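You operate a simulated robot arm through the tools that you are given. There is no shell and no other tool. Be economical: measure what you need, move in short steps, check, and stop when the job is done.

Carry out the task below with a simulated two-armed robot. There is one attempt and no reset: what you move stays moved.

TASK
Change the cold feed over from MAGPIE to GOOSE without stopping JACKET.
Fine: open CURLEW, GOOSE and DIPPER fully, then shut MAGPIE; leave the other valves.
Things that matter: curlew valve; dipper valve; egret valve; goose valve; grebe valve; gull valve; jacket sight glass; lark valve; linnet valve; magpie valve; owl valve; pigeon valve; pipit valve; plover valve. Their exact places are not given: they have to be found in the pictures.

It is judged by the outcome, as a careful person would: the job done as asked, and still so three seconds after it is handed in. It fails if anything else is knocked over, pushed out of place, dropped, spilled or broken.

THE ROBOT
Two 7-joint arms with two-finger grippers on one trunk, on a base that drives. Base frame: it is fixed to the floor where the robot stands at the start and does not move with it; the origin is under the middle of the robot, x ahead of it, y to its left, z up. Lengths are in m, angles in degrees, forces in N, time in s.
The left shoulder is at the start at [0.078, 0.151, 0.888], the right one opposite. With the tool pointing down near the work surface each hand reaches from about 0.1 to 0.72 m from the robot's upright axis, wherever it stands, measured 20 degrees to its own side. Places, roughly: curlew valve [0.9, 0, 1]; dipper valve [0.9, 0, 1.1]; egret valve [0.7, -0.4, 1.2]; goose valve [0.8, -0.1, 1]; grebe valve [0.8, -0.3, 1]; gull valve [0.9, 0.1, 1.2]; jacket sight glass [0.9, 0.1, 1.4]; lark valve [0.8, -0.3, 1.2]; linnet valve [0.9, 0, 1.3]; magpie valve [0.9, 0.1, 1]; owl valve [0.8, -0.3, 1.3]; pigeon valve [0.8, -0.2, 1]; pipit valve [0.8, -0.2, 1.3]; plover valve [0.7, -0.4, 1]; quail valve [0.8, -0.2, 1.1]; stork valve [0.8, -0.3, 1.1]. Payload 2.54 kg a hand.
Tool frame (each hand has its own): the origin (TCP) lies between the finger pads and is the grasp point; the fingertips stand 0.03 m ahead of it; z points along the fingers, y is the line along which they close. The gripper opens to 0.116 m. The gripper's body begins 0.095 m behind the TCP.
Orientation is that of the tool frame in the base frame, as a unit quaternion [x, y, z, w]. With the fingers straight down and closing along the base's y, the tool's x points along the base's -x, its y along +y and its z along -z.

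THE INTERFACE
- The arms move only by the tool servo_tool. It takes "left_series", "right_series" or both (then of equal length, played together; a hand with none holds still); each is a list of rows, each an object (a shift or turn left out is 0, a gripper value left out holds the last) with "offset": the shift along the tool's x, y, z in m, a list of three; "rotation": the turn, a rotation vector about the tool's x, y, z in degrees, a list of three; "claw": the gripper command, from -1 (shut) to 1 (fully open), values between in proportion. In form: [{"offset": [tx, ty, tz], "rotation": [rx, ry, rz], "claw": claw}, ...]. A call has 1 to 8 rows; each row is the pose to reach, as a shift and turn from the pose commanded when the call began, along the tool's axes at that moment. A row lasts 0.2 s, in which the tool goes at most 0.05 m and 8.6 degrees; a call with a longer step from one row to the next is refused whole, and so is a gripper value outside its range. Where a pose cannot be reached the arm comes as near as it can. A force on the tool above 40 N (or 10 N above the force at the start of the call, whichever is more), or a blocked arm, ends the call early, and 0.2 s more pass. Each finger travels about 0.072 m/s and halts on what it meets, pressing with about 34 N; the grip force reading is that of the motor and also rises with nothing between the fingers. The clock runs only during rows and for 0.2 s after the last one: add rows that repeat a pose to give the fingers time. The reply holds the time, the measured pose of the TCP, the force on the tool along the base axes, the opening and the grip force, in the units named above and with some noise, with the torque about the TCP (base axes, N m) and any sound that the robot's microphone picked up.
- Cameras (640 x 400 px; columns grow to the right, rows downward): "scene" is now at [0.1567, -0.0055, 1.0646]; the picture's right is [-0.07, -1.00, 0.00], its down [0.04, -0.00, -1.00] and it looks along [1.00, -0.07, 0.04] (base axes); focal length 293 px, centre (320, 200). "left" rides on the left gripper at [0.069, 0.015, -0.122] in its tool frame; the picture's right is [-0.21, 0.98, 0.00], its down [-0.83, -0.18, -0.53] and it looks along [-0.52, -0.11, 0.85] (tool axes); focal length 251 px, centre (320, 200). "right" rides on the right gripper at [0.069, -0.015, -0.122] in its tool frame; the picture's right is [0.21, 0.98, 0.00], its down [-0.83, 0.18, -0.53] and it looks along [-0.52, 0.12, 0.85] (tool axes); focal length 251 px, centre (320, 200).
- camera(camera): a new picture of that camera. No time passes.
- lift_body(by): slides the trunk up (or, below 0, down) by that many m; the arms and the scene camera ride with it, the base frame stays. It gives what a move gives, with no picture.
- roll_base(legs): drives the robot by 1 to 6 legs, each [ahead, left, turn to the left] in m, m and degrees, along the robot's own axes; the way and the turn of a leg run together, so that a leg with both is an arc; at most 1.5 m and 180 degrees a leg. The arms and the cameras ride along, it lands a little off, and it stops where it bumps. It gives what a move gives.
- pan_tilt(pan, tilt): turns the head with the scene camera to pan (to the left, within 80 degrees either way) and tilt (down, from -29 to 69), counted from straight ahead of the robot. It gives what a move gives.
- measure_at(camera, pixels): for up to 12 pixels [column, row] of the newest picture of that camera ("zoom" is the newest enlarged one), the place [x, y, z] in the base frame of the surface seen there, good to about 0.002 m. No time passes.
- enlarge(camera, box): a new picture of the part [left, top, right, bottom] of that camera's present view, enlarged. No time passes.
- close_job(): hands the job in; it is judged then, once.

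Work in short steps. Measure before you move; look again where a grasp or a placing could have gone wrong, and mend it. You have 80 turns and 70 pictures in all, those below and enlarged ones among them. Open the grippers and draw the arms clear of the work before you hand the job in, unless the task says otherwise; then end with one line.

The tools are called by a JSON object that holds its "fn" and its "kwargs". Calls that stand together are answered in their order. servo_tool: Moves the arms, as the interface text tells. Its arguments: {"type":"object","properties":{"left_series":{"type":"array","items":{"type":"object","properties":{"offset":{"type":"array","items":{"type":"number"}},"rotation":{"type":"array","items":{"type":"number"}},"claw":{"type":"number"}}}},"right_series":{"type":"array","items":{"type":"object","properties":{"offset":{"type":"array","items":{"type":"number"}},"rotation":{"type":"array","items":{"type":"number"}},"claw":{"type":"number"}}}}},"required":[]} The other tools are called the same way: lift_body (by) slides the trunk up or down; roll_base (legs) drives the base; pan_tilt (pan, tilt) turns the head that bears the scene camera; camera (camera) takes a picture; measure_at (camera, pixels) gives the place of the surface under pixels of a picture; enlarge (camera, box) takes an enlarged picture of a part of a camera's view; close_job () hands the job in.

At the start:

```text
clock: 0.0
left_eef_pos: [0.4857, 0.2413, 1.0001]
left_orientation: [0.0, 1.0, 0.001, 0.0]
left_wrist_force: [-0.2, 0.6, 0.3]
left_torque: [0.05, -0.01, -0.04]
left_width: 0.116
left_grip_force: 0.1
right_eef_pos: [0.365, -0.1813, 1.0003]
right_orientation: [0.0, 1.0, 0.001, 0.0]
right_wrist_force: [-0.6, -0.4, 0.1]
right_torque: [-0.02, 0.0, 0.0]
right_width: 0.1159
right_grip_force: 0.0
trunk travel left (down, up): [-0.125, 0.164]
robot x, y, heading: [0.0018, 0.001, 0.1]
head pan, tilt: [-3.7, -2.1]
```

scene: 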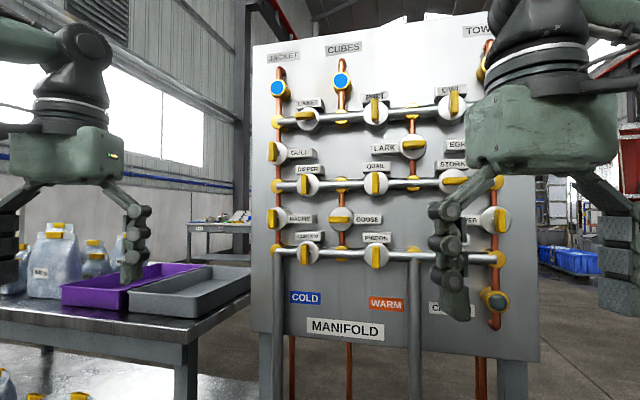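
right: 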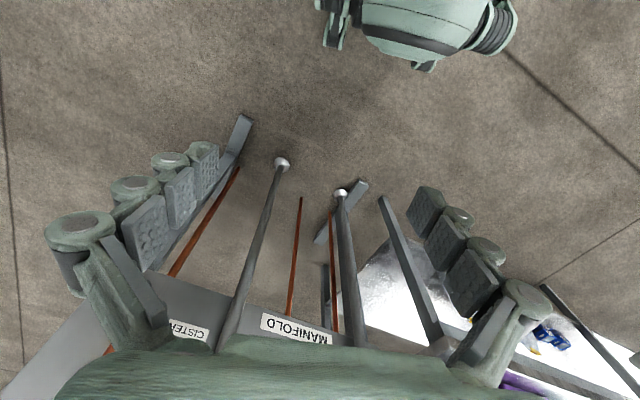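
left: 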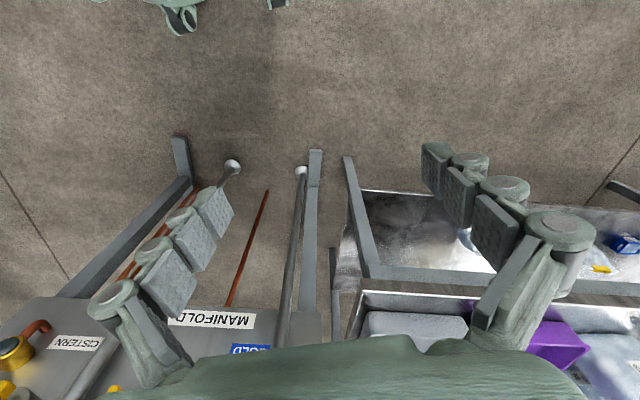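

The manifold panel fills columns 250-540; I enlarge its left part to read the labels and handle angles.

{"fn": "enlarge", "kwargs": {"camera": "scene", "box": [250, 140, 410, 280]}}

{"fn": "enlarge", "kwargs": {"camera": "scene", "box": [250, 30, 480, 190]}}

```text
2.86 times, centred on (330, 210) of scene
```

zoom: 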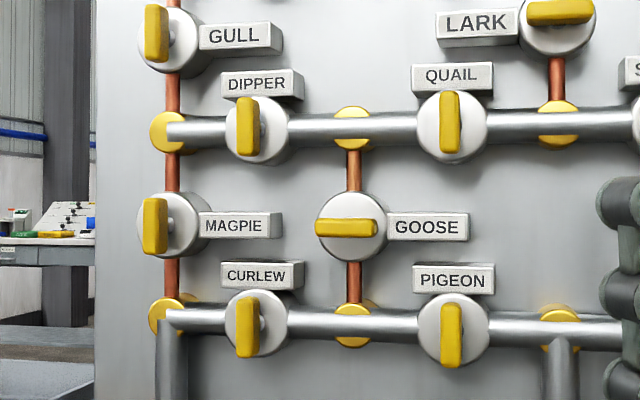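

```text
2.50 times, centred on (365, 110) of scene
```

zoom: 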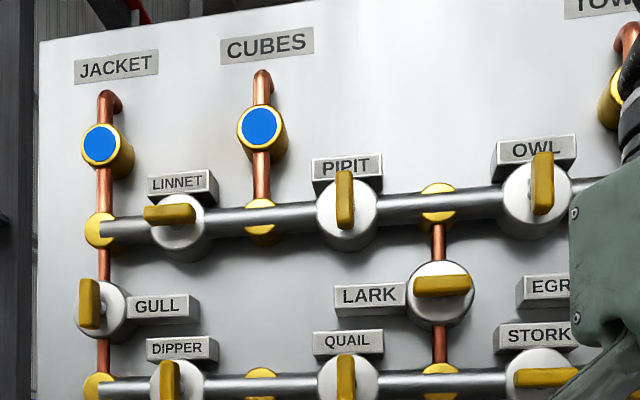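

Handles along the pipe are open: CURLEW, DIPPER (vertical on horizontal pipe) and GOOSE (horizontal on vertical pipe) are shut, MAGPIE open. I measure handles, hubs and the panel plane.

{"fn": "enlarge", "kwargs": {"camera": "scene", "box": [250, 140, 410, 280]}}

{"fn": "measure_at", "kwargs": {"camera": "zoom", "pixels": [[246, 330], [246, 298], [246, 352], [347, 227], [320, 227], [372, 228], [248, 126], [248, 100], [248, 152], [153, 226], [153, 202], [153, 250]]}}

{"fn": "measure_at", "kwargs": {"camera": "zoom", "pixels": [[120, 60], [120, 380], [480, 180], [400, 390], [277, 325], [265, 350], [185, 245], [350, 250], [275, 140], [240, 227], [430, 227], [262, 275]]}}

```text
2.86 times, centred on (330, 210) of scene
```

zoom: 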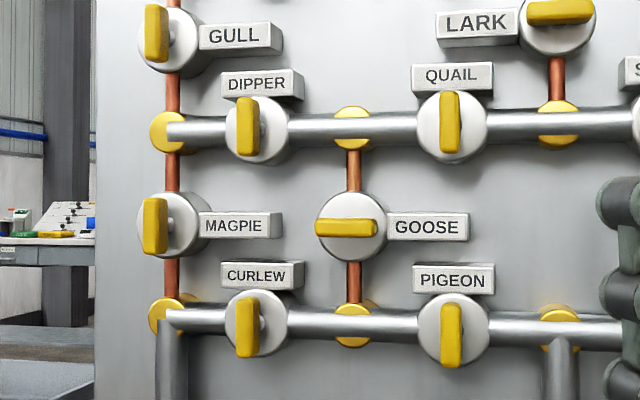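

```text
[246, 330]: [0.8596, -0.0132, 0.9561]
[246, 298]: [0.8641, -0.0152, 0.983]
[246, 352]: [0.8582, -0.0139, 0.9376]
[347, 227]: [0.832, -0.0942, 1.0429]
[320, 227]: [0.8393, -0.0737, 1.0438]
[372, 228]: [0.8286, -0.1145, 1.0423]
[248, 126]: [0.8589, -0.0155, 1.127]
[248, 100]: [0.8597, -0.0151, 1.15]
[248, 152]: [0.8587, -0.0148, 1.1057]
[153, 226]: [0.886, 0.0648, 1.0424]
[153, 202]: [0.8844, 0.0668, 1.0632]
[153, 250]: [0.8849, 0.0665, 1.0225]
```

```text
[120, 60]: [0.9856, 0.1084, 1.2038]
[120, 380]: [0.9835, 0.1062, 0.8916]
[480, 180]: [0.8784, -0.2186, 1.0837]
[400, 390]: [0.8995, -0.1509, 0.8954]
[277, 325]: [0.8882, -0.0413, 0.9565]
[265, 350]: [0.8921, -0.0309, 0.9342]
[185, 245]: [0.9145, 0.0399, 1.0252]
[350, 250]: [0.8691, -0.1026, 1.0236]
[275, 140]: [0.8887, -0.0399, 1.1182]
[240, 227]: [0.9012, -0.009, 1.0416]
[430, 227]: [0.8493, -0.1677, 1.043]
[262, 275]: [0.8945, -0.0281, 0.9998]
```

Panel normal works out to heading about -18°, handles ~0.08 m proud of the panel. I check where the table stands before turning the base, and begin pitching the left hand to point forward.

{"fn": "measure_at", "kwargs": {"camera": "scene", "pixels": [[185, 345], [100, 325], [20, 310], [240, 295], [225, 395], [130, 390], [30, 380], [265, 365], [45, 245]]}}

{"fn": "servo_tool", "kwargs": {"left_series": [{"rotation": [0, -8.5, 0], "claw": 0}, {"rotation": [0, -17, 0]}, {"rotation": [0, -25.5, 0]}, {"rotation": [0, -34, 0]}, {"rotation": [0, -42.5, 0]}, {"rotation": [0, -51, 0]}, {"rotation": [0, -59.5, 0]}, {"rotation": [0, -68, 0]}]}}

```text
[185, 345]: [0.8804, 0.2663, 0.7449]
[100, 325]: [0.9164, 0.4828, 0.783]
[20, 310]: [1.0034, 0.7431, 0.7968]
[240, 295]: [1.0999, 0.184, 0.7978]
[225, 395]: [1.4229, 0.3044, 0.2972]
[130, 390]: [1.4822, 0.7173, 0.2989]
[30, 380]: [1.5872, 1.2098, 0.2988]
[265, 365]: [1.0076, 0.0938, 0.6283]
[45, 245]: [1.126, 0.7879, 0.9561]
```

```text
clock: 1.8
left_eef_pos: [0.4859, 0.2386, 0.9998]
left_orientation: [0.0, 0.828, 0.0, 0.561]
left_wrist_force: [-0.8, -0.4, -0.4]
left_torque: [-0.01, 0.01, 0.0]
left_width: 0.0579
left_grip_force: 0.1
right_eef_pos: [0.3646, -0.1806, 0.9994]
right_orientation: [0.0, 1.0, -0.001, 0.0]
right_wrist_force: [0.0, 0.0, 0.1]
right_torque: [0.01, 0.01, -0.01]
right_width: 0.1162
right_grip_force: 0.1
trunk travel left (down, up): [-0.125, 0.164]
robot x, y, heading: [-0.0007, 0.0011, -0.0]
head pan, tilt: [-3.7, -2.1]
```

Left hand pitched well and the table edge is at x≈0.88, clear. I finish the pitch, then turn the base -18.1° and drive 0.15 m ahead.

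{"fn": "servo_tool", "kwargs": {"left_series": [{"rotation": [0, -8, 0]}, {"rotation": [0, -16, 0]}, {"rotation": [0, -22.2, 0]}]}}

{"fn": "roll_base", "kwargs": {"legs": [[0, 0, -18.1], [0.15, 0, 0]]}}

{"fn": "camera", "kwargs": {"camera": "left"}}

{"fn": "camera", "kwargs": {"camera": "scene"}}

```text
clock: 2.6
left_eef_pos: [0.5229, 0.2459, 1.0272]
left_orientation: [-0.001, 0.706, 0.0, 0.708]
left_wrist_force: [-0.2, -0.5, 0.0]
left_torque: [0.0, -0.01, 0.0]
left_width: 0.0579
left_grip_force: 0.2
left hand out of reach, approached as far as the arm can: row 1, 2, 3
right_eef_pos: [0.3637, -0.1798, 1.0]
right_orientation: [0.0, 1.0, 0.0, 0.0]
right_wrist_force: [0.6, 0.1, 0.0]
right_torque: [0.0, 0.0, -0.03]
right_width: 0.116
right_grip_force: 0.1
trunk travel left (down, up): [-0.125, 0.164]
robot x, y, heading: [0.0055, -0.001, -0.3]
head pan, tilt: [-3.7, -2.1]
```

```text
clock: 5.0
left_eef_pos: [0.7165, 0.0242, 1.026]
left_orientation: [0.112, 0.697, -0.112, 0.699]
left_wrist_force: [-0.5, -0.4, -0.1]
left_torque: [-0.04, 0.01, -0.01]
left_width: 0.0579
left_grip_force: 0.0
right_eef_pos: [0.4342, -0.3311, 1.0007]
right_orientation: [0.158, 0.988, 0.001, 0.0]
right_wrist_force: [0.2, 0.3, -1.2]
right_torque: [0.0, 0.03, -0.02]
right_width: 0.1159
right_grip_force: 0.0
trunk travel left (down, up): [-0.125, 0.164]
robot x, y, heading: [0.1471, -0.0465, -18.3]
head pan, tilt: [-3.7, -2.1]
```

```text
63 pictures are left
```

left: 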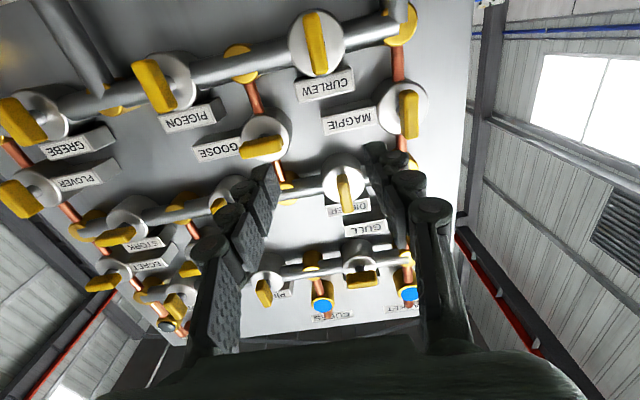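

```text
62 pictures are left
```

scene: 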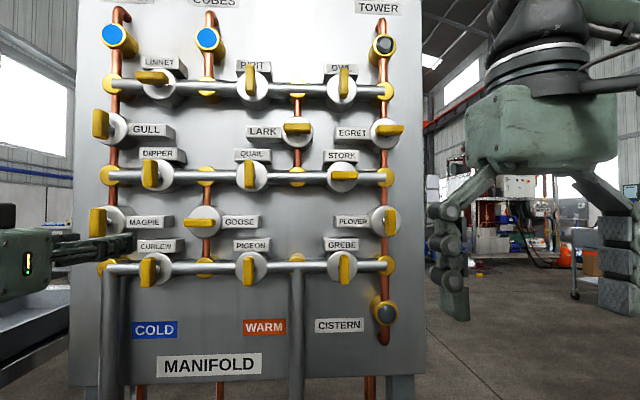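

The hand now faces the panel squarely. I remeasure CURLEW, DIPPER, GOOSE and MAGPIE handles from both cameras.

{"fn": "measure_at", "kwargs": {"camera": "scene", "pixels": [[148, 271], [148, 260], [148, 283], [150, 174], [150, 163], [150, 185], [202, 222], [188, 222], [216, 222], [97, 222], [97, 211], [97, 234]]}}

{"fn": "measure_at", "kwargs": {"camera": "left", "pixels": [[314, 42], [308, 42], [323, 42], [310, 18], [318, 68], [409, 113], [409, 95], [409, 132], [346, 192], [260, 148], [245, 152], [277, 142]]}}

```text
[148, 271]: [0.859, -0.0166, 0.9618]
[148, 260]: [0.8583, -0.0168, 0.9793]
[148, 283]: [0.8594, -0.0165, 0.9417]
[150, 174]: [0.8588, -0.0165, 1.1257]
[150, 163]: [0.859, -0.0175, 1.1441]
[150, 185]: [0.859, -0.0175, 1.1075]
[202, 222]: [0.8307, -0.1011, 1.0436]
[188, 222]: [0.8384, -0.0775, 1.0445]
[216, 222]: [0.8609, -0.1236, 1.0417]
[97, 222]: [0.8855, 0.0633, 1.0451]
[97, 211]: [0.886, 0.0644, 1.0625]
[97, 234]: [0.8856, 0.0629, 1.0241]
```

```text
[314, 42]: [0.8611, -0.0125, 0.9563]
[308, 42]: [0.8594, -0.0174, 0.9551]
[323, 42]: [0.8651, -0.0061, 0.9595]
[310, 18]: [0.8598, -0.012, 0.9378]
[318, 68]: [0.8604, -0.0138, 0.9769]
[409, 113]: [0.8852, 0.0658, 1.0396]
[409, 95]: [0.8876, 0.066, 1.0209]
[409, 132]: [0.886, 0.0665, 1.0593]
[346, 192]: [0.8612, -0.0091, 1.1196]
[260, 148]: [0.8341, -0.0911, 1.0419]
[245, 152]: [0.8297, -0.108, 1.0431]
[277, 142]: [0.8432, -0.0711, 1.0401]
```

CURLEW's front centre sits at about (n 0.8215, u 0.256, z 0.960) in panel axes; TCP is at (0.673, 0.246, 1.026). I align in front of it first.

{"fn": "servo_tool", "kwargs": {"left_series": [{"offset": [0.033, 0.005, 0.02]}, {"offset": [0.066, 0.0095, 0.05]}, {"offset": [0.066, 0.0095, 0.06]}]}}

{"fn": "camera", "kwargs": {"camera": "left"}}

```text
clock: 5.8
left_eef_pos: [0.776, 0.0147, 0.9591]
left_orientation: [0.111, 0.698, -0.111, 0.699]
left_wrist_force: [0.1, 0.2, 0.1]
left_torque: [0.0, -0.05, -0.01]
left_width: 0.058
left_grip_force: 0.2
right_eef_pos: [0.4339, -0.3312, 0.9991]
right_orientation: [0.156, 0.988, 0.0, 0.0]
right_wrist_force: [-0.3, 0.4, -0.2]
right_torque: [0.0, 0.0, -0.02]
right_width: 0.1154
right_grip_force: 0.0
trunk travel left (down, up): [-0.125, 0.164]
robot x, y, heading: [0.1448, -0.0465, -18.4]
head pan, tilt: [-3.7, -2.1]
```

```text
61 pictures are left
```

left: 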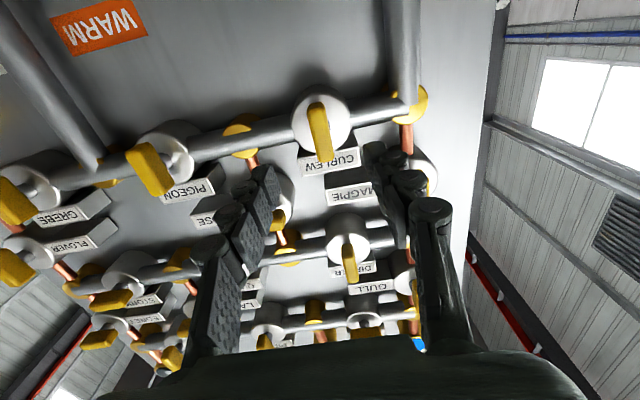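

Aligned (n 0.7326, u 0.2557, z 0.959). I advance 0.083 m and close on the CURLEW handle.

{"fn": "servo_tool", "kwargs": {"left_series": [{"offset": [0, 0, 0.03]}, {"offset": [0, 0, 0.06]}, {"offset": [0, 0, 0.083]}, {"offset": [0, 0, 0.083], "claw": -1}, {"offset": [0, 0, 0.083], "claw": -1}, {"offset": [0, 0, 0.083], "claw": -1}]}}

{"fn": "camera", "kwargs": {"camera": "left"}}

```text
clock: 7.2
left_eef_pos: [0.8562, -0.0101, 0.9604]
left_orientation: [0.111, 0.698, -0.112, 0.699]
left_wrist_force: [1.3, 2.1, -0.3]
left_torque: [0.02, 0.06, 0.06]
left_width: 0.0156
left_grip_force: 41.1
right_eef_pos: [0.4341, -0.3321, 1.0004]
right_orientation: [0.157, 0.988, 0.0, 0.0]
right_wrist_force: [-0.5, -1.1, -0.2]
right_torque: [-0.01, 0.04, 0.02]
right_width: 0.1162
right_grip_force: 0.0
trunk travel left (down, up): [-0.125, 0.164]
robot x, y, heading: [0.1394, -0.0458, -18.0]
head pan, tilt: [-3.7, -2.1]
```

```text
60 pictures are left
```

left: 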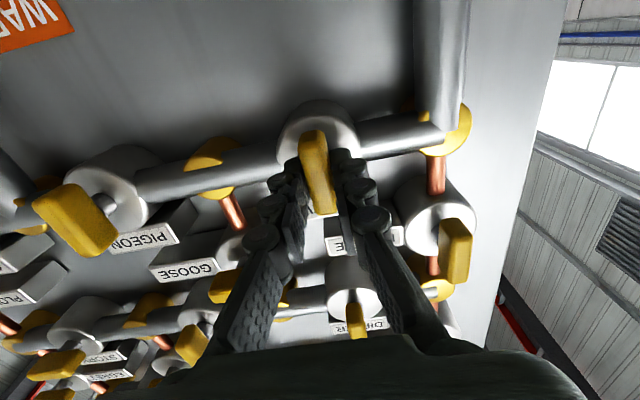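

Gripped (opening 0.0156). I try counter-clockwise (seen from the front, i.e. negative about tool z) a little and read the torque.

{"fn": "servo_tool", "kwargs": {"left_series": [{"rotation": [0, 0, -6]}, {"rotation": [0, 0, -12]}, {"rotation": [0, 0, -18]}]}}

```text
clock: 8.0
left_eef_pos: [0.8567, -0.0093, 0.9612]
left_orientation: [-0.001, 0.706, -0.219, 0.673]
left_wrist_force: [1.2, 6.8, 3.2]
left_torque: [0.22, 0.61, -0.07]
left_width: 0.0159
left_grip_force: 41.9
right_eef_pos: [0.4332, -0.3316, 1.001]
right_orientation: [0.156, 0.988, 0.0, 0.0]
right_wrist_force: [0.1, -0.5, -0.7]
right_torque: [-0.01, -0.02, -0.01]
right_width: 0.1159
right_grip_force: 0.0
trunk travel left (down, up): [-0.125, 0.164]
robot x, y, heading: [0.1413, -0.046, -17.9]
head pan, tilt: [-3.7, -2.1]
```

Hand turned 18° with modest torque; I look whether the handle followed.

{"fn": "camera", "kwargs": {"camera": "scene"}}

{"fn": "camera", "kwargs": {"camera": "left"}}

```text
59 pictures are left
```

scene: 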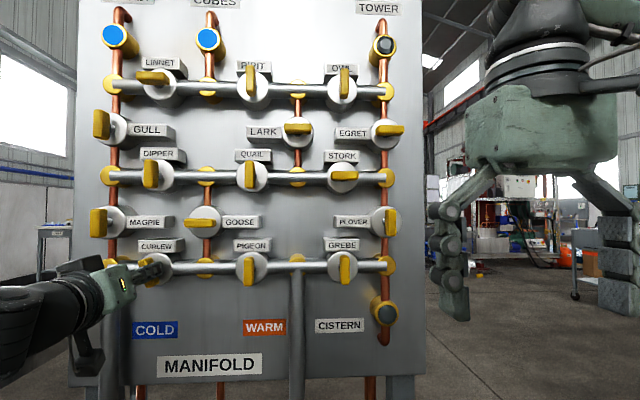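

```text
58 pictures are left
```

left: 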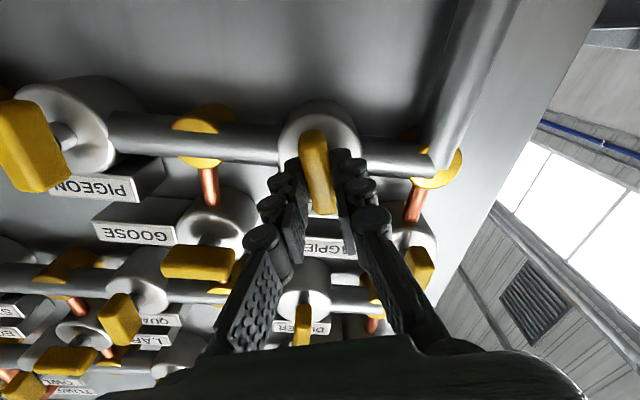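

The handle turned with the gripper, so the direction is free. I continue counter-clockwise.

{"fn": "servo_tool", "kwargs": {"left_series": [{"rotation": [0, 0, -8]}, {"rotation": [0, 0, -16]}, {"rotation": [0, 0, -24]}, {"rotation": [0, 0, -32]}, {"rotation": [0, 0, -40]}]}}

```text
clock: 9.2
left_eef_pos: [0.8561, -0.0092, 0.9607]
left_orientation: [-0.244, 0.662, -0.437, 0.558]
left_wrist_force: [9.8, 10.3, 3.0]
left_torque: [-0.08, -0.35, 0.88]
left_width: 0.0155
left_grip_force: 41.2
right_eef_pos: [0.4344, -0.3303, 0.9999]
right_orientation: [0.157, 0.988, 0.0, 0.0]
right_wrist_force: [-0.2, 0.8, 0.2]
right_torque: [-0.02, -0.01, 0.01]
right_width: 0.1161
right_grip_force: 0.1
trunk travel left (down, up): [-0.125, 0.164]
robot x, y, heading: [0.1449, -0.0461, -17.9]
head pan, tilt: [-3.7, -2.1]
```

Torque still low; I turn the remaining 32° toward horizontal.

{"fn": "servo_tool", "kwargs": {"left_series": [{"rotation": [0, 0, -8]}, {"rotation": [0, 0, -16]}, {"rotation": [0, 0, -24]}, {"rotation": [0, 0, -29]}, {"rotation": [0, 0, -33]}]}}

{"fn": "camera", "kwargs": {"camera": "left"}}

```text
clock: 10.4
left_eef_pos: [0.8552, -0.0087, 0.9615]
left_orientation: [-0.418, 0.591, -0.56, 0.402]
left_wrist_force: [15.2, -6.4, -8.1]
left_torque: [-0.24, -0.71, 0.53]
left_width: 0.0161
left_grip_force: 41.3
left hand out of reach, approached as far as the arm can: row 4, 5
right_eef_pos: [0.4345, -0.3329, 0.9991]
right_orientation: [0.157, 0.988, 0.0, -0.001]
right_wrist_force: [-0.3, -0.7, 0.8]
right_torque: [-0.01, 0.01, -0.01]
right_width: 0.116
right_grip_force: 0.0
trunk travel left (down, up): [-0.125, 0.164]
robot x, y, heading: [0.1418, -0.0458, -18.2]
head pan, tilt: [-3.7, -2.1]
stopped in row 5 (left hand): the force on the tool passed its limit at 46 N (the readings are from after the stop); the commanded pose is now the measured one
```

```text
57 pictures are left
```

left: 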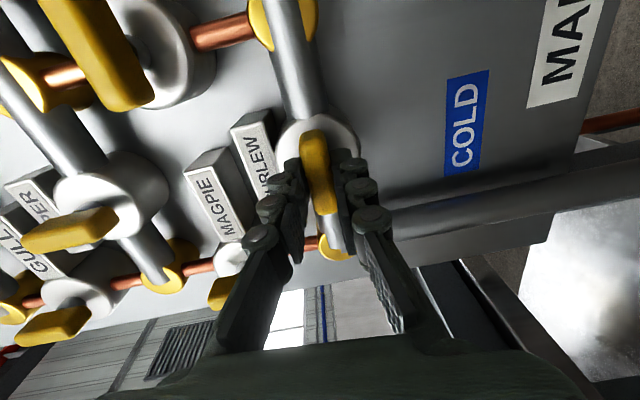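

Tool y now points straight down (≈89.5° turned), so CURLEW should be fully open; I release and back off to check.

{"fn": "servo_tool", "kwargs": {"left_series": [{"claw": 0}, {"claw": 0}, {"claw": 0}, {"offset": [0, 0, -0.04]}, {"offset": [0, 0, -0.08]}, {"offset": [0, 0, -0.1]}]}}

{"fn": "camera", "kwargs": {"camera": "scene"}}

{"fn": "enlarge", "kwargs": {"camera": "scene", "box": [80, 140, 240, 300]}}

```text
clock: 11.8
left_eef_pos: [0.7582, 0.0262, 0.9694]
left_orientation: [-0.416, 0.589, -0.562, 0.404]
left_wrist_force: [-0.2, 0.3, -0.6]
left_torque: [-0.01, -0.01, 0.0]
left_width: 0.0581
left_grip_force: 0.0
right_eef_pos: [0.433, -0.3321, 1.0005]
right_orientation: [0.157, 0.988, 0.001, 0.001]
right_wrist_force: [0.4, 0.4, 0.6]
right_torque: [-0.01, 0.01, -0.01]
right_width: 0.1159
right_grip_force: 0.1
trunk travel left (down, up): [-0.125, 0.164]
robot x, y, heading: [0.142, -0.0482, -18.2]
head pan, tilt: [-3.7, -2.1]
```

```text
56 pictures are left
```

scene: 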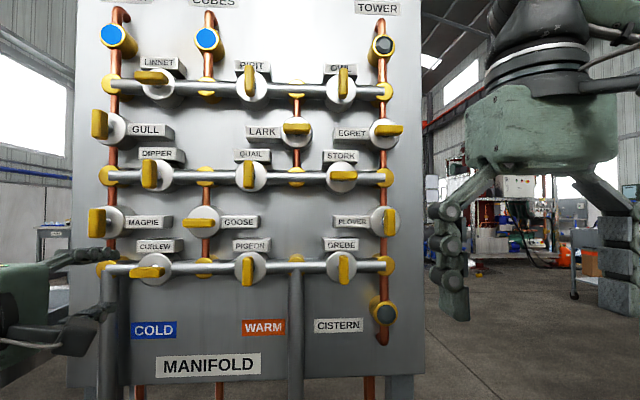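

```text
2.50 times, centred on (160, 220) of scene
```

zoom: 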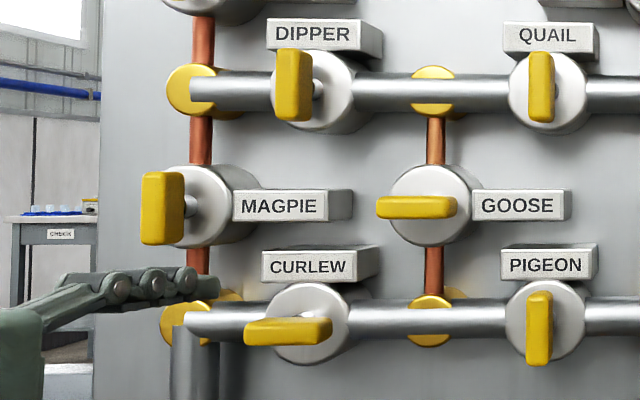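

CURLEW looks nearly horizontal; I measure its ends to see whether it is fully level.

{"fn": "measure_at", "kwargs": {"camera": "zoom", "pixels": [[252, 332], [270, 332], [290, 331], [310, 330], [325, 328], [252, 343], [325, 340], [252, 324], [325, 320], [382, 207], [450, 206], [382, 216]]}}

{"fn": "enlarge", "kwargs": {"camera": "scene", "box": [125, 245, 180, 290]}}

```text
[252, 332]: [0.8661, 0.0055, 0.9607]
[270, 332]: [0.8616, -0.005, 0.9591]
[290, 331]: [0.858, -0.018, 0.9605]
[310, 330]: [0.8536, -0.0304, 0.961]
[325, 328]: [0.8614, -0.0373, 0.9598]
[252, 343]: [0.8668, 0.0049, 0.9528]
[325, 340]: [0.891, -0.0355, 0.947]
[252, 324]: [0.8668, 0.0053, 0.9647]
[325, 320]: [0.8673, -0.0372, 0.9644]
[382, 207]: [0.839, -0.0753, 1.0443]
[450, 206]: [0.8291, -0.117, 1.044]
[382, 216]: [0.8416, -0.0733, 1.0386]
```

```text
8.89 times, centred on (152, 268) of scene
```

zoom: 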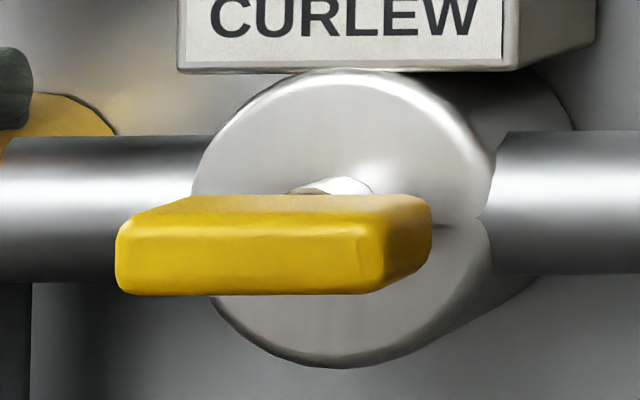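

CURLEW is level and fully open. If GOOSE also opens counter-clockwise I need the hand rolled to +90°, so I move in front of GOOSE while rolling back clockwise.

{"fn": "servo_tool", "kwargs": {"left_series": [{"offset": [0.0, 0, -0.02], "rotation": [0, 0, 8.5]}, {"offset": [0.02, -0.02, -0.02], "rotation": [0, 0, 17]}, {"offset": [0.04, -0.04, -0.02], "rotation": [0, 0, 25.5]}, {"offset": [0.06, -0.06, -0.02], "rotation": [0, 0, 34]}, {"offset": [0.08, -0.073, -0.02], "rotation": [0, 0, 42.5]}, {"offset": [0.089, -0.073, -0.02], "rotation": [0, 0, 51]}, {"offset": [0.089, -0.073, -0.02], "rotation": [0, 0, 59.5]}, {"offset": [0.089, -0.073, -0.02], "rotation": [0, 0, 68]}]}}

{"fn": "servo_tool", "kwargs": {"left_series": [{"rotation": [0, 0, 8.5]}, {"rotation": [0, 0, 17]}, {"rotation": [0, 0, 25.5]}, {"rotation": [0, 0, 34]}, {"rotation": [0, 0, 42.5]}, {"rotation": [0, 0, 51]}, {"rotation": [0, 0, 59.5]}, {"rotation": [0, 0, 68]}]}}

{"fn": "servo_tool", "kwargs": {"left_series": [{"rotation": [0, 0, 8.5]}, {"rotation": [0, 0, 17]}, {"rotation": [0, 0, 25.5]}, {"rotation": [0, 0, 34]}, {"rotation": [0, 0, 42.5]}]}}

{"fn": "camera", "kwargs": {"camera": "left"}}

```text
clock: 13.6
left_eef_pos: [0.7122, -0.0534, 1.0432]
left_orientation: [-0.014, 0.721, -0.24, 0.65]
left_wrist_force: [-0.7, -0.2, 0.4]
left_torque: [-0.03, 0.04, 0.04]
left_width: 0.0581
left_grip_force: 0.0
right_eef_pos: [0.4336, -0.3325, 1.0006]
right_orientation: [0.157, 0.988, 0.0, -0.001]
right_wrist_force: [0.5, 0.3, 0.4]
right_torque: [0.01, 0.0, 0.0]
right_width: 0.1158
right_grip_force: 0.0
trunk travel left (down, up): [-0.125, 0.164]
robot x, y, heading: [0.1447, -0.0435, -18.1]
head pan, tilt: [-3.7, -2.1]
```

```text
clock: 15.4
left_eef_pos: [0.7118, -0.0531, 1.0433]
left_orientation: [0.392, 0.605, 0.164, 0.673]
left_wrist_force: [-1.0, -0.1, -1.1]
left_torque: [0.01, -0.02, 0.0]
left_width: 0.0578
left_grip_force: 0.1
right_eef_pos: [0.4332, -0.3319, 0.9996]
right_orientation: [0.157, 0.988, 0.0, 0.0]
right_wrist_force: [-0.1, -0.3, -1.0]
right_torque: [0.0, 0.03, 0.03]
right_width: 0.1161
right_grip_force: 0.0
trunk travel left (down, up): [-0.125, 0.164]
robot x, y, heading: [0.1472, -0.0445, -17.9]
head pan, tilt: [-3.7, -2.1]
```

```text
clock: 16.6
left_eef_pos: [0.7127, -0.0535, 1.0437]
left_orientation: [0.584, 0.423, 0.396, 0.568]
left_wrist_force: [0.2, 0.5, -0.3]
left_torque: [-0.02, 0.0, -0.02]
left_width: 0.0578
left_grip_force: 0.1
right_eef_pos: [0.4331, -0.3329, 1.0005]
right_orientation: [0.157, 0.988, 0.0, 0.0]
right_wrist_force: [0.2, -0.3, 0.0]
right_torque: [0.01, 0.0, 0.01]
right_width: 0.116
right_grip_force: 0.1
trunk travel left (down, up): [-0.125, 0.164]
robot x, y, heading: [0.1451, -0.046, -18.0]
head pan, tilt: [-3.7, -2.1]
```

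```text
53 pictures are left
```

left: 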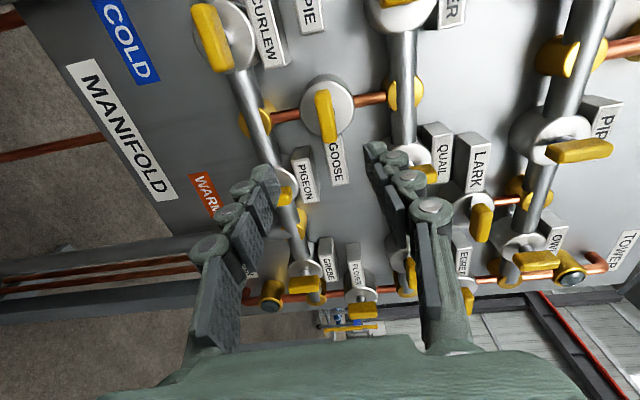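

Tool y points up; its z axis is tilted 2.3° down and 1° right, position (n 0.694, u 0.171, z 1.044). I correct, advance and grip GOOSE.

{"fn": "servo_tool", "kwargs": {"left_series": [{"offset": [0.001, 0.0015, 0.03], "rotation": [-2.3, 1, 0]}, {"offset": [0.002, 0.003, 0.07], "rotation": [-2.3, 1, 0]}, {"offset": [0.003, 0.004, 0.1], "rotation": [-2.3, 1, 0]}, {"offset": [0.003, 0.004, 0.122], "rotation": [-2.3, 1, 0]}, {"offset": [0.003, 0.004, 0.122], "rotation": [-2.3, 1, 0], "claw": -1}, {"offset": [0.003, 0.004, 0.122], "rotation": [-2.3, 1, 0], "claw": -1}, {"offset": [0.003, 0.004, 0.122], "rotation": [-2.3, 1, 0], "claw": -1}]}}

{"fn": "camera", "kwargs": {"camera": "left"}}

```text
clock: 18.2
left_eef_pos: [0.8283, -0.0931, 1.0462]
left_orientation: [0.567, 0.42, 0.412, 0.577]
left_wrist_force: [10.1, -1.2, 10.9]
left_torque: [-0.07, -0.37, -0.43]
left_width: 0.0156
left_grip_force: 40.9
right_eef_pos: [0.4323, -0.3323, 1.0001]
right_orientation: [0.158, 0.987, 0.001, 0.0]
right_wrist_force: [-0.9, 0.5, 0.1]
right_torque: [0.0, 0.0, 0.02]
right_width: 0.1158
right_grip_force: 0.1
trunk travel left (down, up): [-0.125, 0.164]
robot x, y, heading: [0.1442, -0.0454, -18.2]
head pan, tilt: [-3.7, -2.1]
```

```text
52 pictures are left
```

left: 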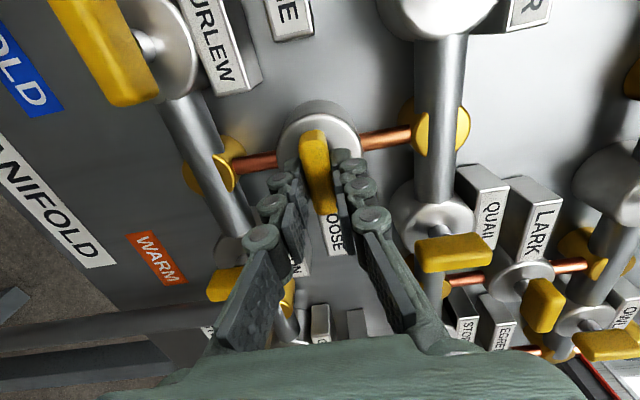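

GOOSE gripped. I turn counter-clockwise 24° first, trimming 2 mm down, and read the torque.

{"fn": "servo_tool", "kwargs": {"left_series": [{"offset": [0, -0.002, 0], "rotation": [0, 0, -8]}, {"offset": [0, -0.002, 0], "rotation": [0, 0, -16]}, {"offset": [0, -0.002, 0], "rotation": [0, 0, -24]}]}}

{"fn": "camera", "kwargs": {"camera": "left"}}

```text
clock: 19.0
left_eef_pos: [0.8273, -0.0919, 1.0443]
left_orientation: [0.465, 0.528, 0.282, 0.652]
left_wrist_force: [16.3, -5.7, 28.5]
left_torque: [-0.16, -0.53, 0.31]
left_width: 0.0158
left_grip_force: 42.1
right_eef_pos: [0.4313, -0.3334, 0.9998]
right_orientation: [0.158, 0.987, 0.001, 0.001]
right_wrist_force: [0.3, -0.1, 0.3]
right_torque: [-0.01, -0.02, 0.01]
right_width: 0.1159
right_grip_force: 0.2
trunk travel left (down, up): [-0.125, 0.164]
robot x, y, heading: [0.1437, -0.0474, -18.2]
head pan, tilt: [-3.7, -2.1]
```

```text
51 pictures are left
```

left: 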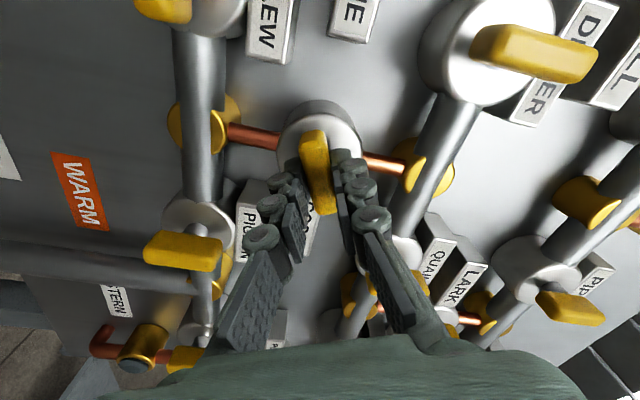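

The handle follows, but the upward force on the tool (28 N) means I'm pressing down; I move 3 mm up and 2 mm in while turning further.

{"fn": "servo_tool", "kwargs": {"left_series": [{"offset": [-0.0013, 0.0027, 0.002], "rotation": [0, 0, 0]}, {"offset": [-0.0013, 0.0027, 0.002], "rotation": [0, 0, -8]}, {"offset": [-0.0013, 0.0027, 0.002], "rotation": [0, 0, -16]}]}}

```text
clock: 19.8
left_eef_pos: [0.8267, -0.0904, 1.0464]
left_orientation: [0.389, 0.588, 0.188, 0.684]
left_wrist_force: [0.2, 2.0, 20.8]
left_torque: [-0.12, -0.47, 0.16]
left_width: 0.0154
left_grip_force: 41.3
right_eef_pos: [0.4314, -0.333, 1.0012]
right_orientation: [0.157, 0.988, 0.001, 0.002]
right_wrist_force: [0.9, 0.0, 0.4]
right_torque: [0.03, 0.0, 0.02]
right_width: 0.1159
right_grip_force: 0.0
trunk travel left (down, up): [-0.125, 0.164]
robot x, y, heading: [0.1451, -0.0497, -18.3]
head pan, tilt: [-3.7, -2.1]
```

Force eased to 21 N upward; I trim another 3 mm up and keep turning.

{"fn": "servo_tool", "kwargs": {"left_series": [{"offset": [-0.002, 0.0023, 0], "rotation": [0, 0, -4]}, {"offset": [-0.002, 0.0023, 0], "rotation": [0, 0, -12]}, {"offset": [-0.002, 0.0023, 0], "rotation": [0, 0, -20]}]}}

```text
clock: 20.6
left_eef_pos: [0.827, -0.0906, 1.0457]
left_orientation: [0.283, 0.648, 0.066, 0.704]
left_wrist_force: [-13.2, 7.8, 7.4]
left_torque: [-0.32, -1.09, -0.44]
left_width: 0.0154
left_grip_force: 41.1
right_eef_pos: [0.4309, -0.3319, 1.0011]
right_orientation: [0.157, 0.988, 0.0, 0.002]
right_wrist_force: [-0.1, 0.0, -0.3]
right_torque: [0.0, -0.02, -0.01]
right_width: 0.116
right_grip_force: 0.1
trunk travel left (down, up): [-0.125, 0.164]
robot x, y, heading: [0.1414, -0.044, -18.0]
head pan, tilt: [-3.7, -2.1]
```

Forces low now; 29° remain to vertical.

{"fn": "servo_tool", "kwargs": {"left_series": [{"rotation": [0, 0, -8]}, {"rotation": [0, 0, -16]}, {"rotation": [0, 0, -24]}, {"rotation": [0, 0, -29]}, {"rotation": [0, 0, -31]}]}}

{"fn": "camera", "kwargs": {"camera": "left"}}

```text
clock: 21.8
left_eef_pos: [0.828, -0.09, 1.0468]
left_orientation: [0.1, 0.7, -0.123, 0.696]
left_wrist_force: [-23.9, 12.1, -4.6]
left_torque: [1.12, -0.29, 0.14]
left_width: 0.0157
left_grip_force: 41.8
right_eef_pos: [0.4321, -0.3316, 1.0017]
right_orientation: [0.157, 0.988, 0.0, 0.002]
right_wrist_force: [-0.1, -0.3, -0.3]
right_torque: [0.01, -0.03, 0.0]
right_width: 0.1157
right_grip_force: 0.0
trunk travel left (down, up): [-0.125, 0.164]
robot x, y, heading: [0.1449, -0.0443, -18.1]
head pan, tilt: [-3.7, -2.1]
```

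```text
50 pictures are left
```

left: 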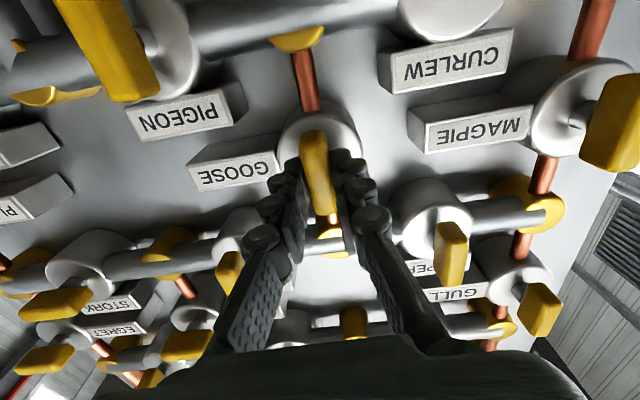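

Hand is at -1.9° past vertical, consistent with a full 90°. I release, back off and check.

{"fn": "servo_tool", "kwargs": {"left_series": [{"claw": 0}, {"claw": 0}, {"claw": 0}, {"offset": [0, 0, -0.04]}, {"offset": [0, 0, -0.08]}, {"offset": [0, 0, -0.1]}]}}

{"fn": "camera", "kwargs": {"camera": "scene"}}

{"fn": "enlarge", "kwargs": {"camera": "scene", "box": [80, 140, 240, 300]}}

{"fn": "camera", "kwargs": {"camera": "left"}}

```text
clock: 23.2
left_eef_pos: [0.7347, -0.0608, 1.0458]
left_orientation: [0.098, 0.701, -0.124, 0.696]
left_wrist_force: [0.3, 0.9, 1.0]
left_torque: [0.02, 0.03, 0.0]
left_width: 0.058
left_grip_force: 0.0
right_eef_pos: [0.4332, -0.3337, 0.9993]
right_orientation: [0.158, 0.987, 0.0, 0.0]
right_wrist_force: [-0.3, -0.4, -0.8]
right_torque: [0.0, 0.05, 0.0]
right_width: 0.1158
right_grip_force: 0.0
trunk travel left (down, up): [-0.125, 0.164]
robot x, y, heading: [0.1404, -0.0444, -17.9]
head pan, tilt: [-3.7, -2.1]
```

```text
49 pictures are left
```

scene: 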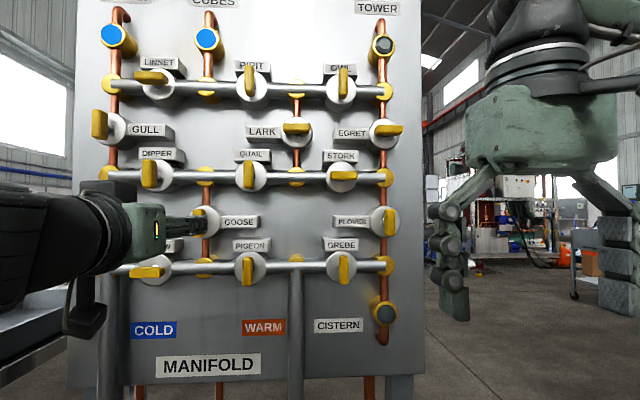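

```text
2.50 times, centred on (160, 220) of scene
```

zoom: 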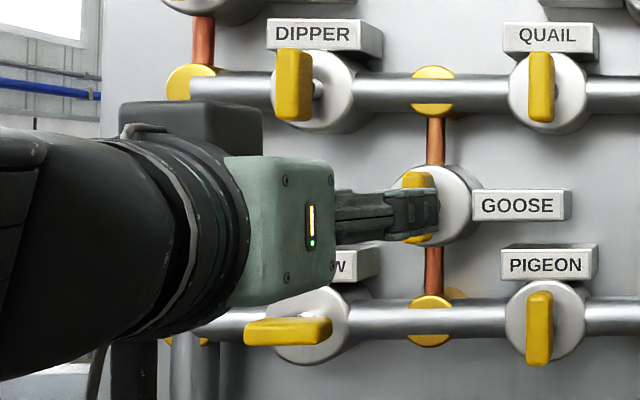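

```text
47 pictures are left
```

left: 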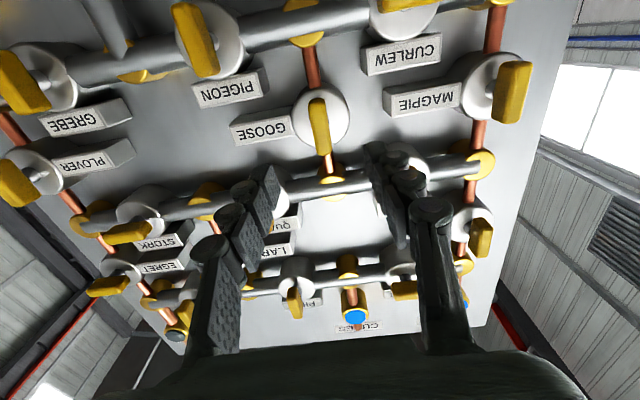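

GOOSE is vertical along its pipe. For DIPPER I raise the trunk 0.16 m so the arm has the same posture as at CURLEW, then align in front of it.

{"fn": "lift_body", "kwargs": {"by": 0.16}}

{"fn": "servo_tool", "kwargs": {"left_series": [{"offset": [0.02, 0.022, 0], "rotation": [0, 0, 1]}, {"offset": [0.04, 0.045, 0], "rotation": [0, 0, 2.1]}, {"offset": [0.06, 0.067, 0], "rotation": [0, 0, 2.1]}, {"offset": [0.077, 0.087, 0], "rotation": [0, 0, 2.1]}, {"offset": [0.077, 0.087, 0], "rotation": [0, 0, 2.1]}]}}

{"fn": "camera", "kwargs": {"camera": "left"}}

```text
clock: 25.0
left_eef_pos: [0.7348, -0.0615, 1.2056]
left_orientation: [0.098, 0.701, -0.123, 0.696]
left_wrist_force: [-0.8, 1.0, -0.4]
left_torque: [0.02, 0.0, 0.0]
left_width: 0.058
left_grip_force: 0.0
right_eef_pos: [0.4336, -0.3336, 1.1604]
right_orientation: [0.157, 0.988, 0.0, 0.001]
right_wrist_force: [0.8, 1.0, -0.4]
right_torque: [-0.01, 0.04, 0.0]
right_width: 0.116
right_grip_force: 0.0
trunk travel left (down, up): [-0.285, 0.004]
robot x, y, heading: [0.1442, -0.0484, -17.8]
head pan, tilt: [-3.7, -2.1]
```

```text
clock: 26.2
left_eef_pos: [0.7605, 0.0178, 1.1276]
left_orientation: [0.112, 0.698, -0.111, 0.698]
left_wrist_force: [-0.3, 0.6, -0.3]
left_torque: [0.03, 0.01, -0.01]
left_width: 0.0579
left_grip_force: 0.1
right_eef_pos: [0.4334, -0.3323, 1.16]
right_orientation: [0.158, 0.987, 0.0, 0.0]
right_wrist_force: [-0.1, 0.5, 0.0]
right_torque: [0.02, -0.02, 0.0]
right_width: 0.116
right_grip_force: 0.2
trunk travel left (down, up): [-0.285, 0.004]
robot x, y, heading: [0.1493, -0.0524, -18.1]
head pan, tilt: [-3.7, -2.1]
```

```text
46 pictures are left
```

left: 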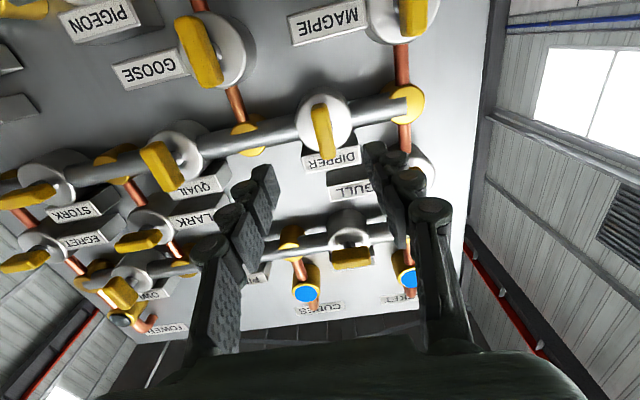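

Aligned (n 0.717, u 0.254, z 1.1276). I advance 0.099 m and grip DIPPER.

{"fn": "servo_tool", "kwargs": {"left_series": [{"offset": [0, 0.001, 0.04]}, {"offset": [0, 0.001, 0.08]}, {"offset": [0, 0.001, 0.099]}, {"offset": [0, 0.001, 0.099], "claw": -1}, {"offset": [0, 0.001, 0.099], "claw": -1}, {"offset": [0, 0.001, 0.099], "claw": -1}]}}

{"fn": "camera", "kwargs": {"camera": "left"}}

```text
clock: 27.6
left_eef_pos: [0.8553, -0.0099, 1.1268]
left_orientation: [0.11, 0.698, -0.11, 0.698]
left_wrist_force: [1.8, 2.6, 0.7]
left_torque: [-0.02, -0.07, 0.12]
left_width: 0.0157
left_grip_force: 41.7
right_eef_pos: [0.4332, -0.3327, 1.1601]
right_orientation: [0.157, 0.988, 0.0, 0.0]
right_wrist_force: [0.5, -0.4, 0.2]
right_torque: [0.02, 0.0, 0.0]
right_width: 0.1158
right_grip_force: 0.1
trunk travel left (down, up): [-0.285, 0.004]
robot x, y, heading: [0.1403, -0.0467, -18.2]
head pan, tilt: [-3.7, -2.1]
```

```text
45 pictures are left
```

left: 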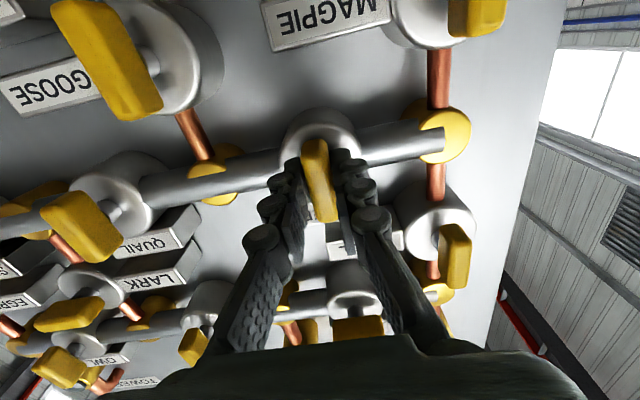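

DIPPER gripped. I turn it counter-clockwise, first 54°.

{"fn": "servo_tool", "kwargs": {"left_series": [{"rotation": [0, 0, -8]}, {"rotation": [0, 0, -16]}, {"rotation": [0, 0, -24]}, {"rotation": [0, 0, -32]}, {"rotation": [0, 0, -40]}, {"rotation": [0, 0, -48]}, {"rotation": [0, 0, -54]}]}}

{"fn": "servo_tool", "kwargs": {"left_series": [{"rotation": [0, 0, -8]}, {"rotation": [0, 0, -16]}, {"rotation": [0, 0, -24]}, {"rotation": [0, 0, -30]}, {"rotation": [0, 0, -37]}]}}

{"fn": "camera", "kwargs": {"camera": "left"}}

```text
clock: 29.2
left_eef_pos: [0.8534, -0.0134, 1.1272]
left_orientation: [-0.216, 0.673, -0.417, 0.571]
left_wrist_force: [1.5, -9.3, 5.0]
left_torque: [0.02, -0.08, -0.45]
left_width: 0.0155
left_grip_force: 41.3
right_eef_pos: [0.4328, -0.3337, 1.16]
right_orientation: [0.158, 0.988, 0.0, 0.001]
right_wrist_force: [0.5, -0.4, -1.1]
right_torque: [0.01, 0.0, 0.0]
right_width: 0.116
right_grip_force: 0.1
trunk travel left (down, up): [-0.285, 0.004]
robot x, y, heading: [0.1417, -0.0483, -18.3]
head pan, tilt: [-3.7, -2.1]
```

```text
clock: 30.6
left_eef_pos: [0.8542, -0.0123, 1.1308]
left_orientation: [-0.418, 0.588, -0.567, 0.397]
left_wrist_force: [11.2, -10.5, -3.1]
left_torque: [-0.07, -0.89, -0.46]
left_width: 0.0159
left_grip_force: 42.1
left hand out of reach, approached as far as the arm can: row 5
right_eef_pos: [0.4339, -0.334, 1.1594]
right_orientation: [0.159, 0.987, 0.001, 0.0]
right_wrist_force: [1.0, -0.4, -0.2]
right_torque: [-0.03, 0.03, -0.03]
right_width: 0.1161
right_grip_force: 0.0
trunk travel left (down, up): [-0.285, 0.004]
robot x, y, heading: [0.1409, -0.0522, -18.5]
head pan, tilt: [-3.7, -2.1]
stopped in row 5 (left hand): the force on the tool passed its limit at 42 N (the readings are from after the stop); the commanded pose is now the measured one
```

```text
44 pictures are left
```

left: 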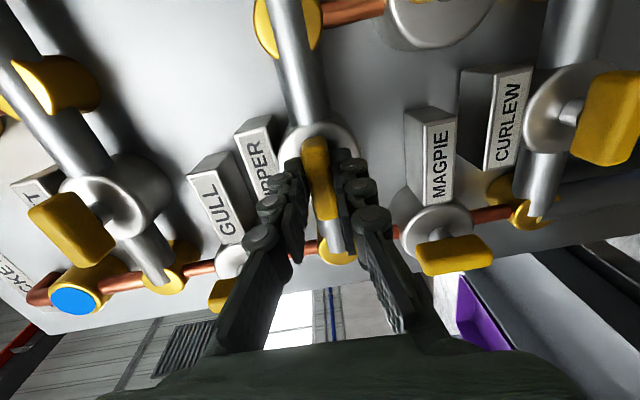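

Tool y is straight down (≈90°). I release, back off and inspect.

{"fn": "servo_tool", "kwargs": {"left_series": [{"claw": 0}, {"claw": 0}, {"claw": 0}, {"offset": [0, 0, -0.04]}, {"offset": [0, 0, -0.08]}, {"offset": [0, 0, -0.11]}]}}

{"fn": "enlarge", "kwargs": {"camera": "scene", "box": [80, 200, 240, 360]}}

```text
clock: 32.0
left_eef_pos: [0.7483, 0.0284, 1.1356]
left_orientation: [-0.419, 0.585, -0.569, 0.399]
left_wrist_force: [-0.4, 1.1, -0.1]
left_torque: [0.01, -0.04, 0.04]
left_width: 0.0577
left_grip_force: 0.1
right_eef_pos: [0.4331, -0.3327, 1.1599]
right_orientation: [0.158, 0.987, 0.0, 0.0]
right_wrist_force: [-0.6, -0.4, 0.7]
right_torque: [-0.02, -0.03, 0.0]
right_width: 0.1159
right_grip_force: 0.1
trunk travel left (down, up): [-0.285, 0.004]
robot x, y, heading: [0.1433, -0.0482, -17.6]
head pan, tilt: [-3.7, -2.1]
```

```text
2.50 times, centred on (160, 280) of scene
```

zoom: 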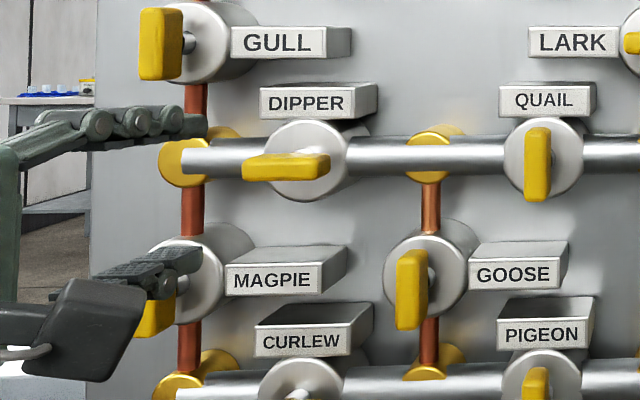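

All three look turned; I zoom closer on DIPPER and GOOSE to check angles.

{"fn": "enlarge", "kwargs": {"camera": "scene", "box": [130, 225, 180, 257]}}

{"fn": "enlarge", "kwargs": {"camera": "scene", "box": [160, 245, 240, 300]}}

{"fn": "measure_at", "kwargs": {"camera": "zoom", "pixels": [[160, 150], [160, 260], [190, 150], [190, 260]]}}

```text
12.50 times, centred on (155, 241) of scene
```

zoom: 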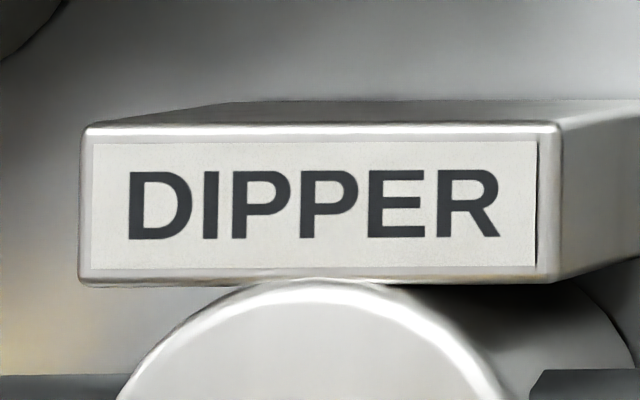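

```text
7.27 times, centred on (200, 272) of scene
```

zoom: 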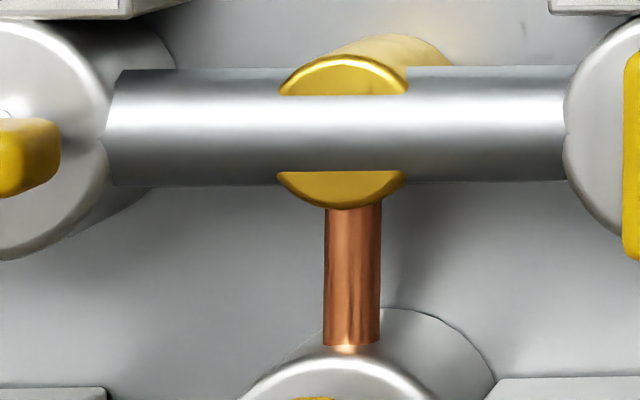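

```text
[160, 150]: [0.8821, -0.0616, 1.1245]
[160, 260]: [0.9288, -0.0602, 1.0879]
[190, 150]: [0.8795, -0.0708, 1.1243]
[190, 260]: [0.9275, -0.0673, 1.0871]
```

My boxes were too high; DIPPER is at scene (146,267) and GOOSE at (197,316).

{"fn": "enlarge", "kwargs": {"camera": "scene", "box": [120, 250, 176, 285]}}

{"fn": "enlarge", "kwargs": {"camera": "scene", "box": [164, 296, 230, 337]}}

```text
11.43 times, centred on (148, 268) of scene
```

zoom: 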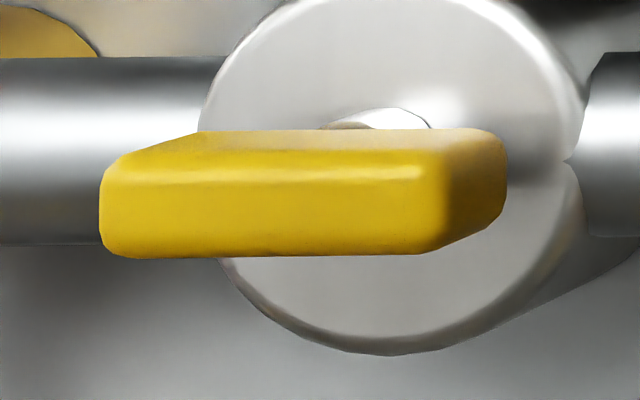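

```text
9.70 times, centred on (197, 316) of scene
```

zoom: 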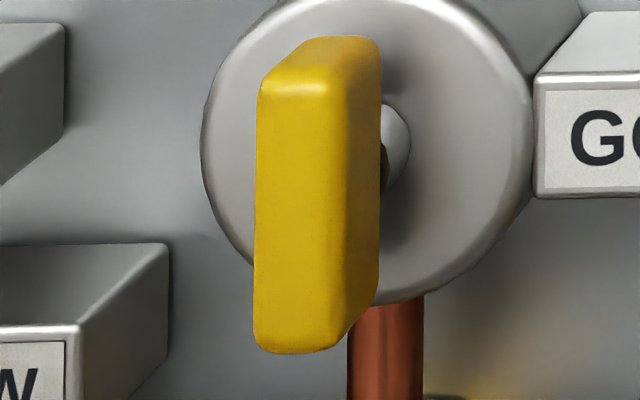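

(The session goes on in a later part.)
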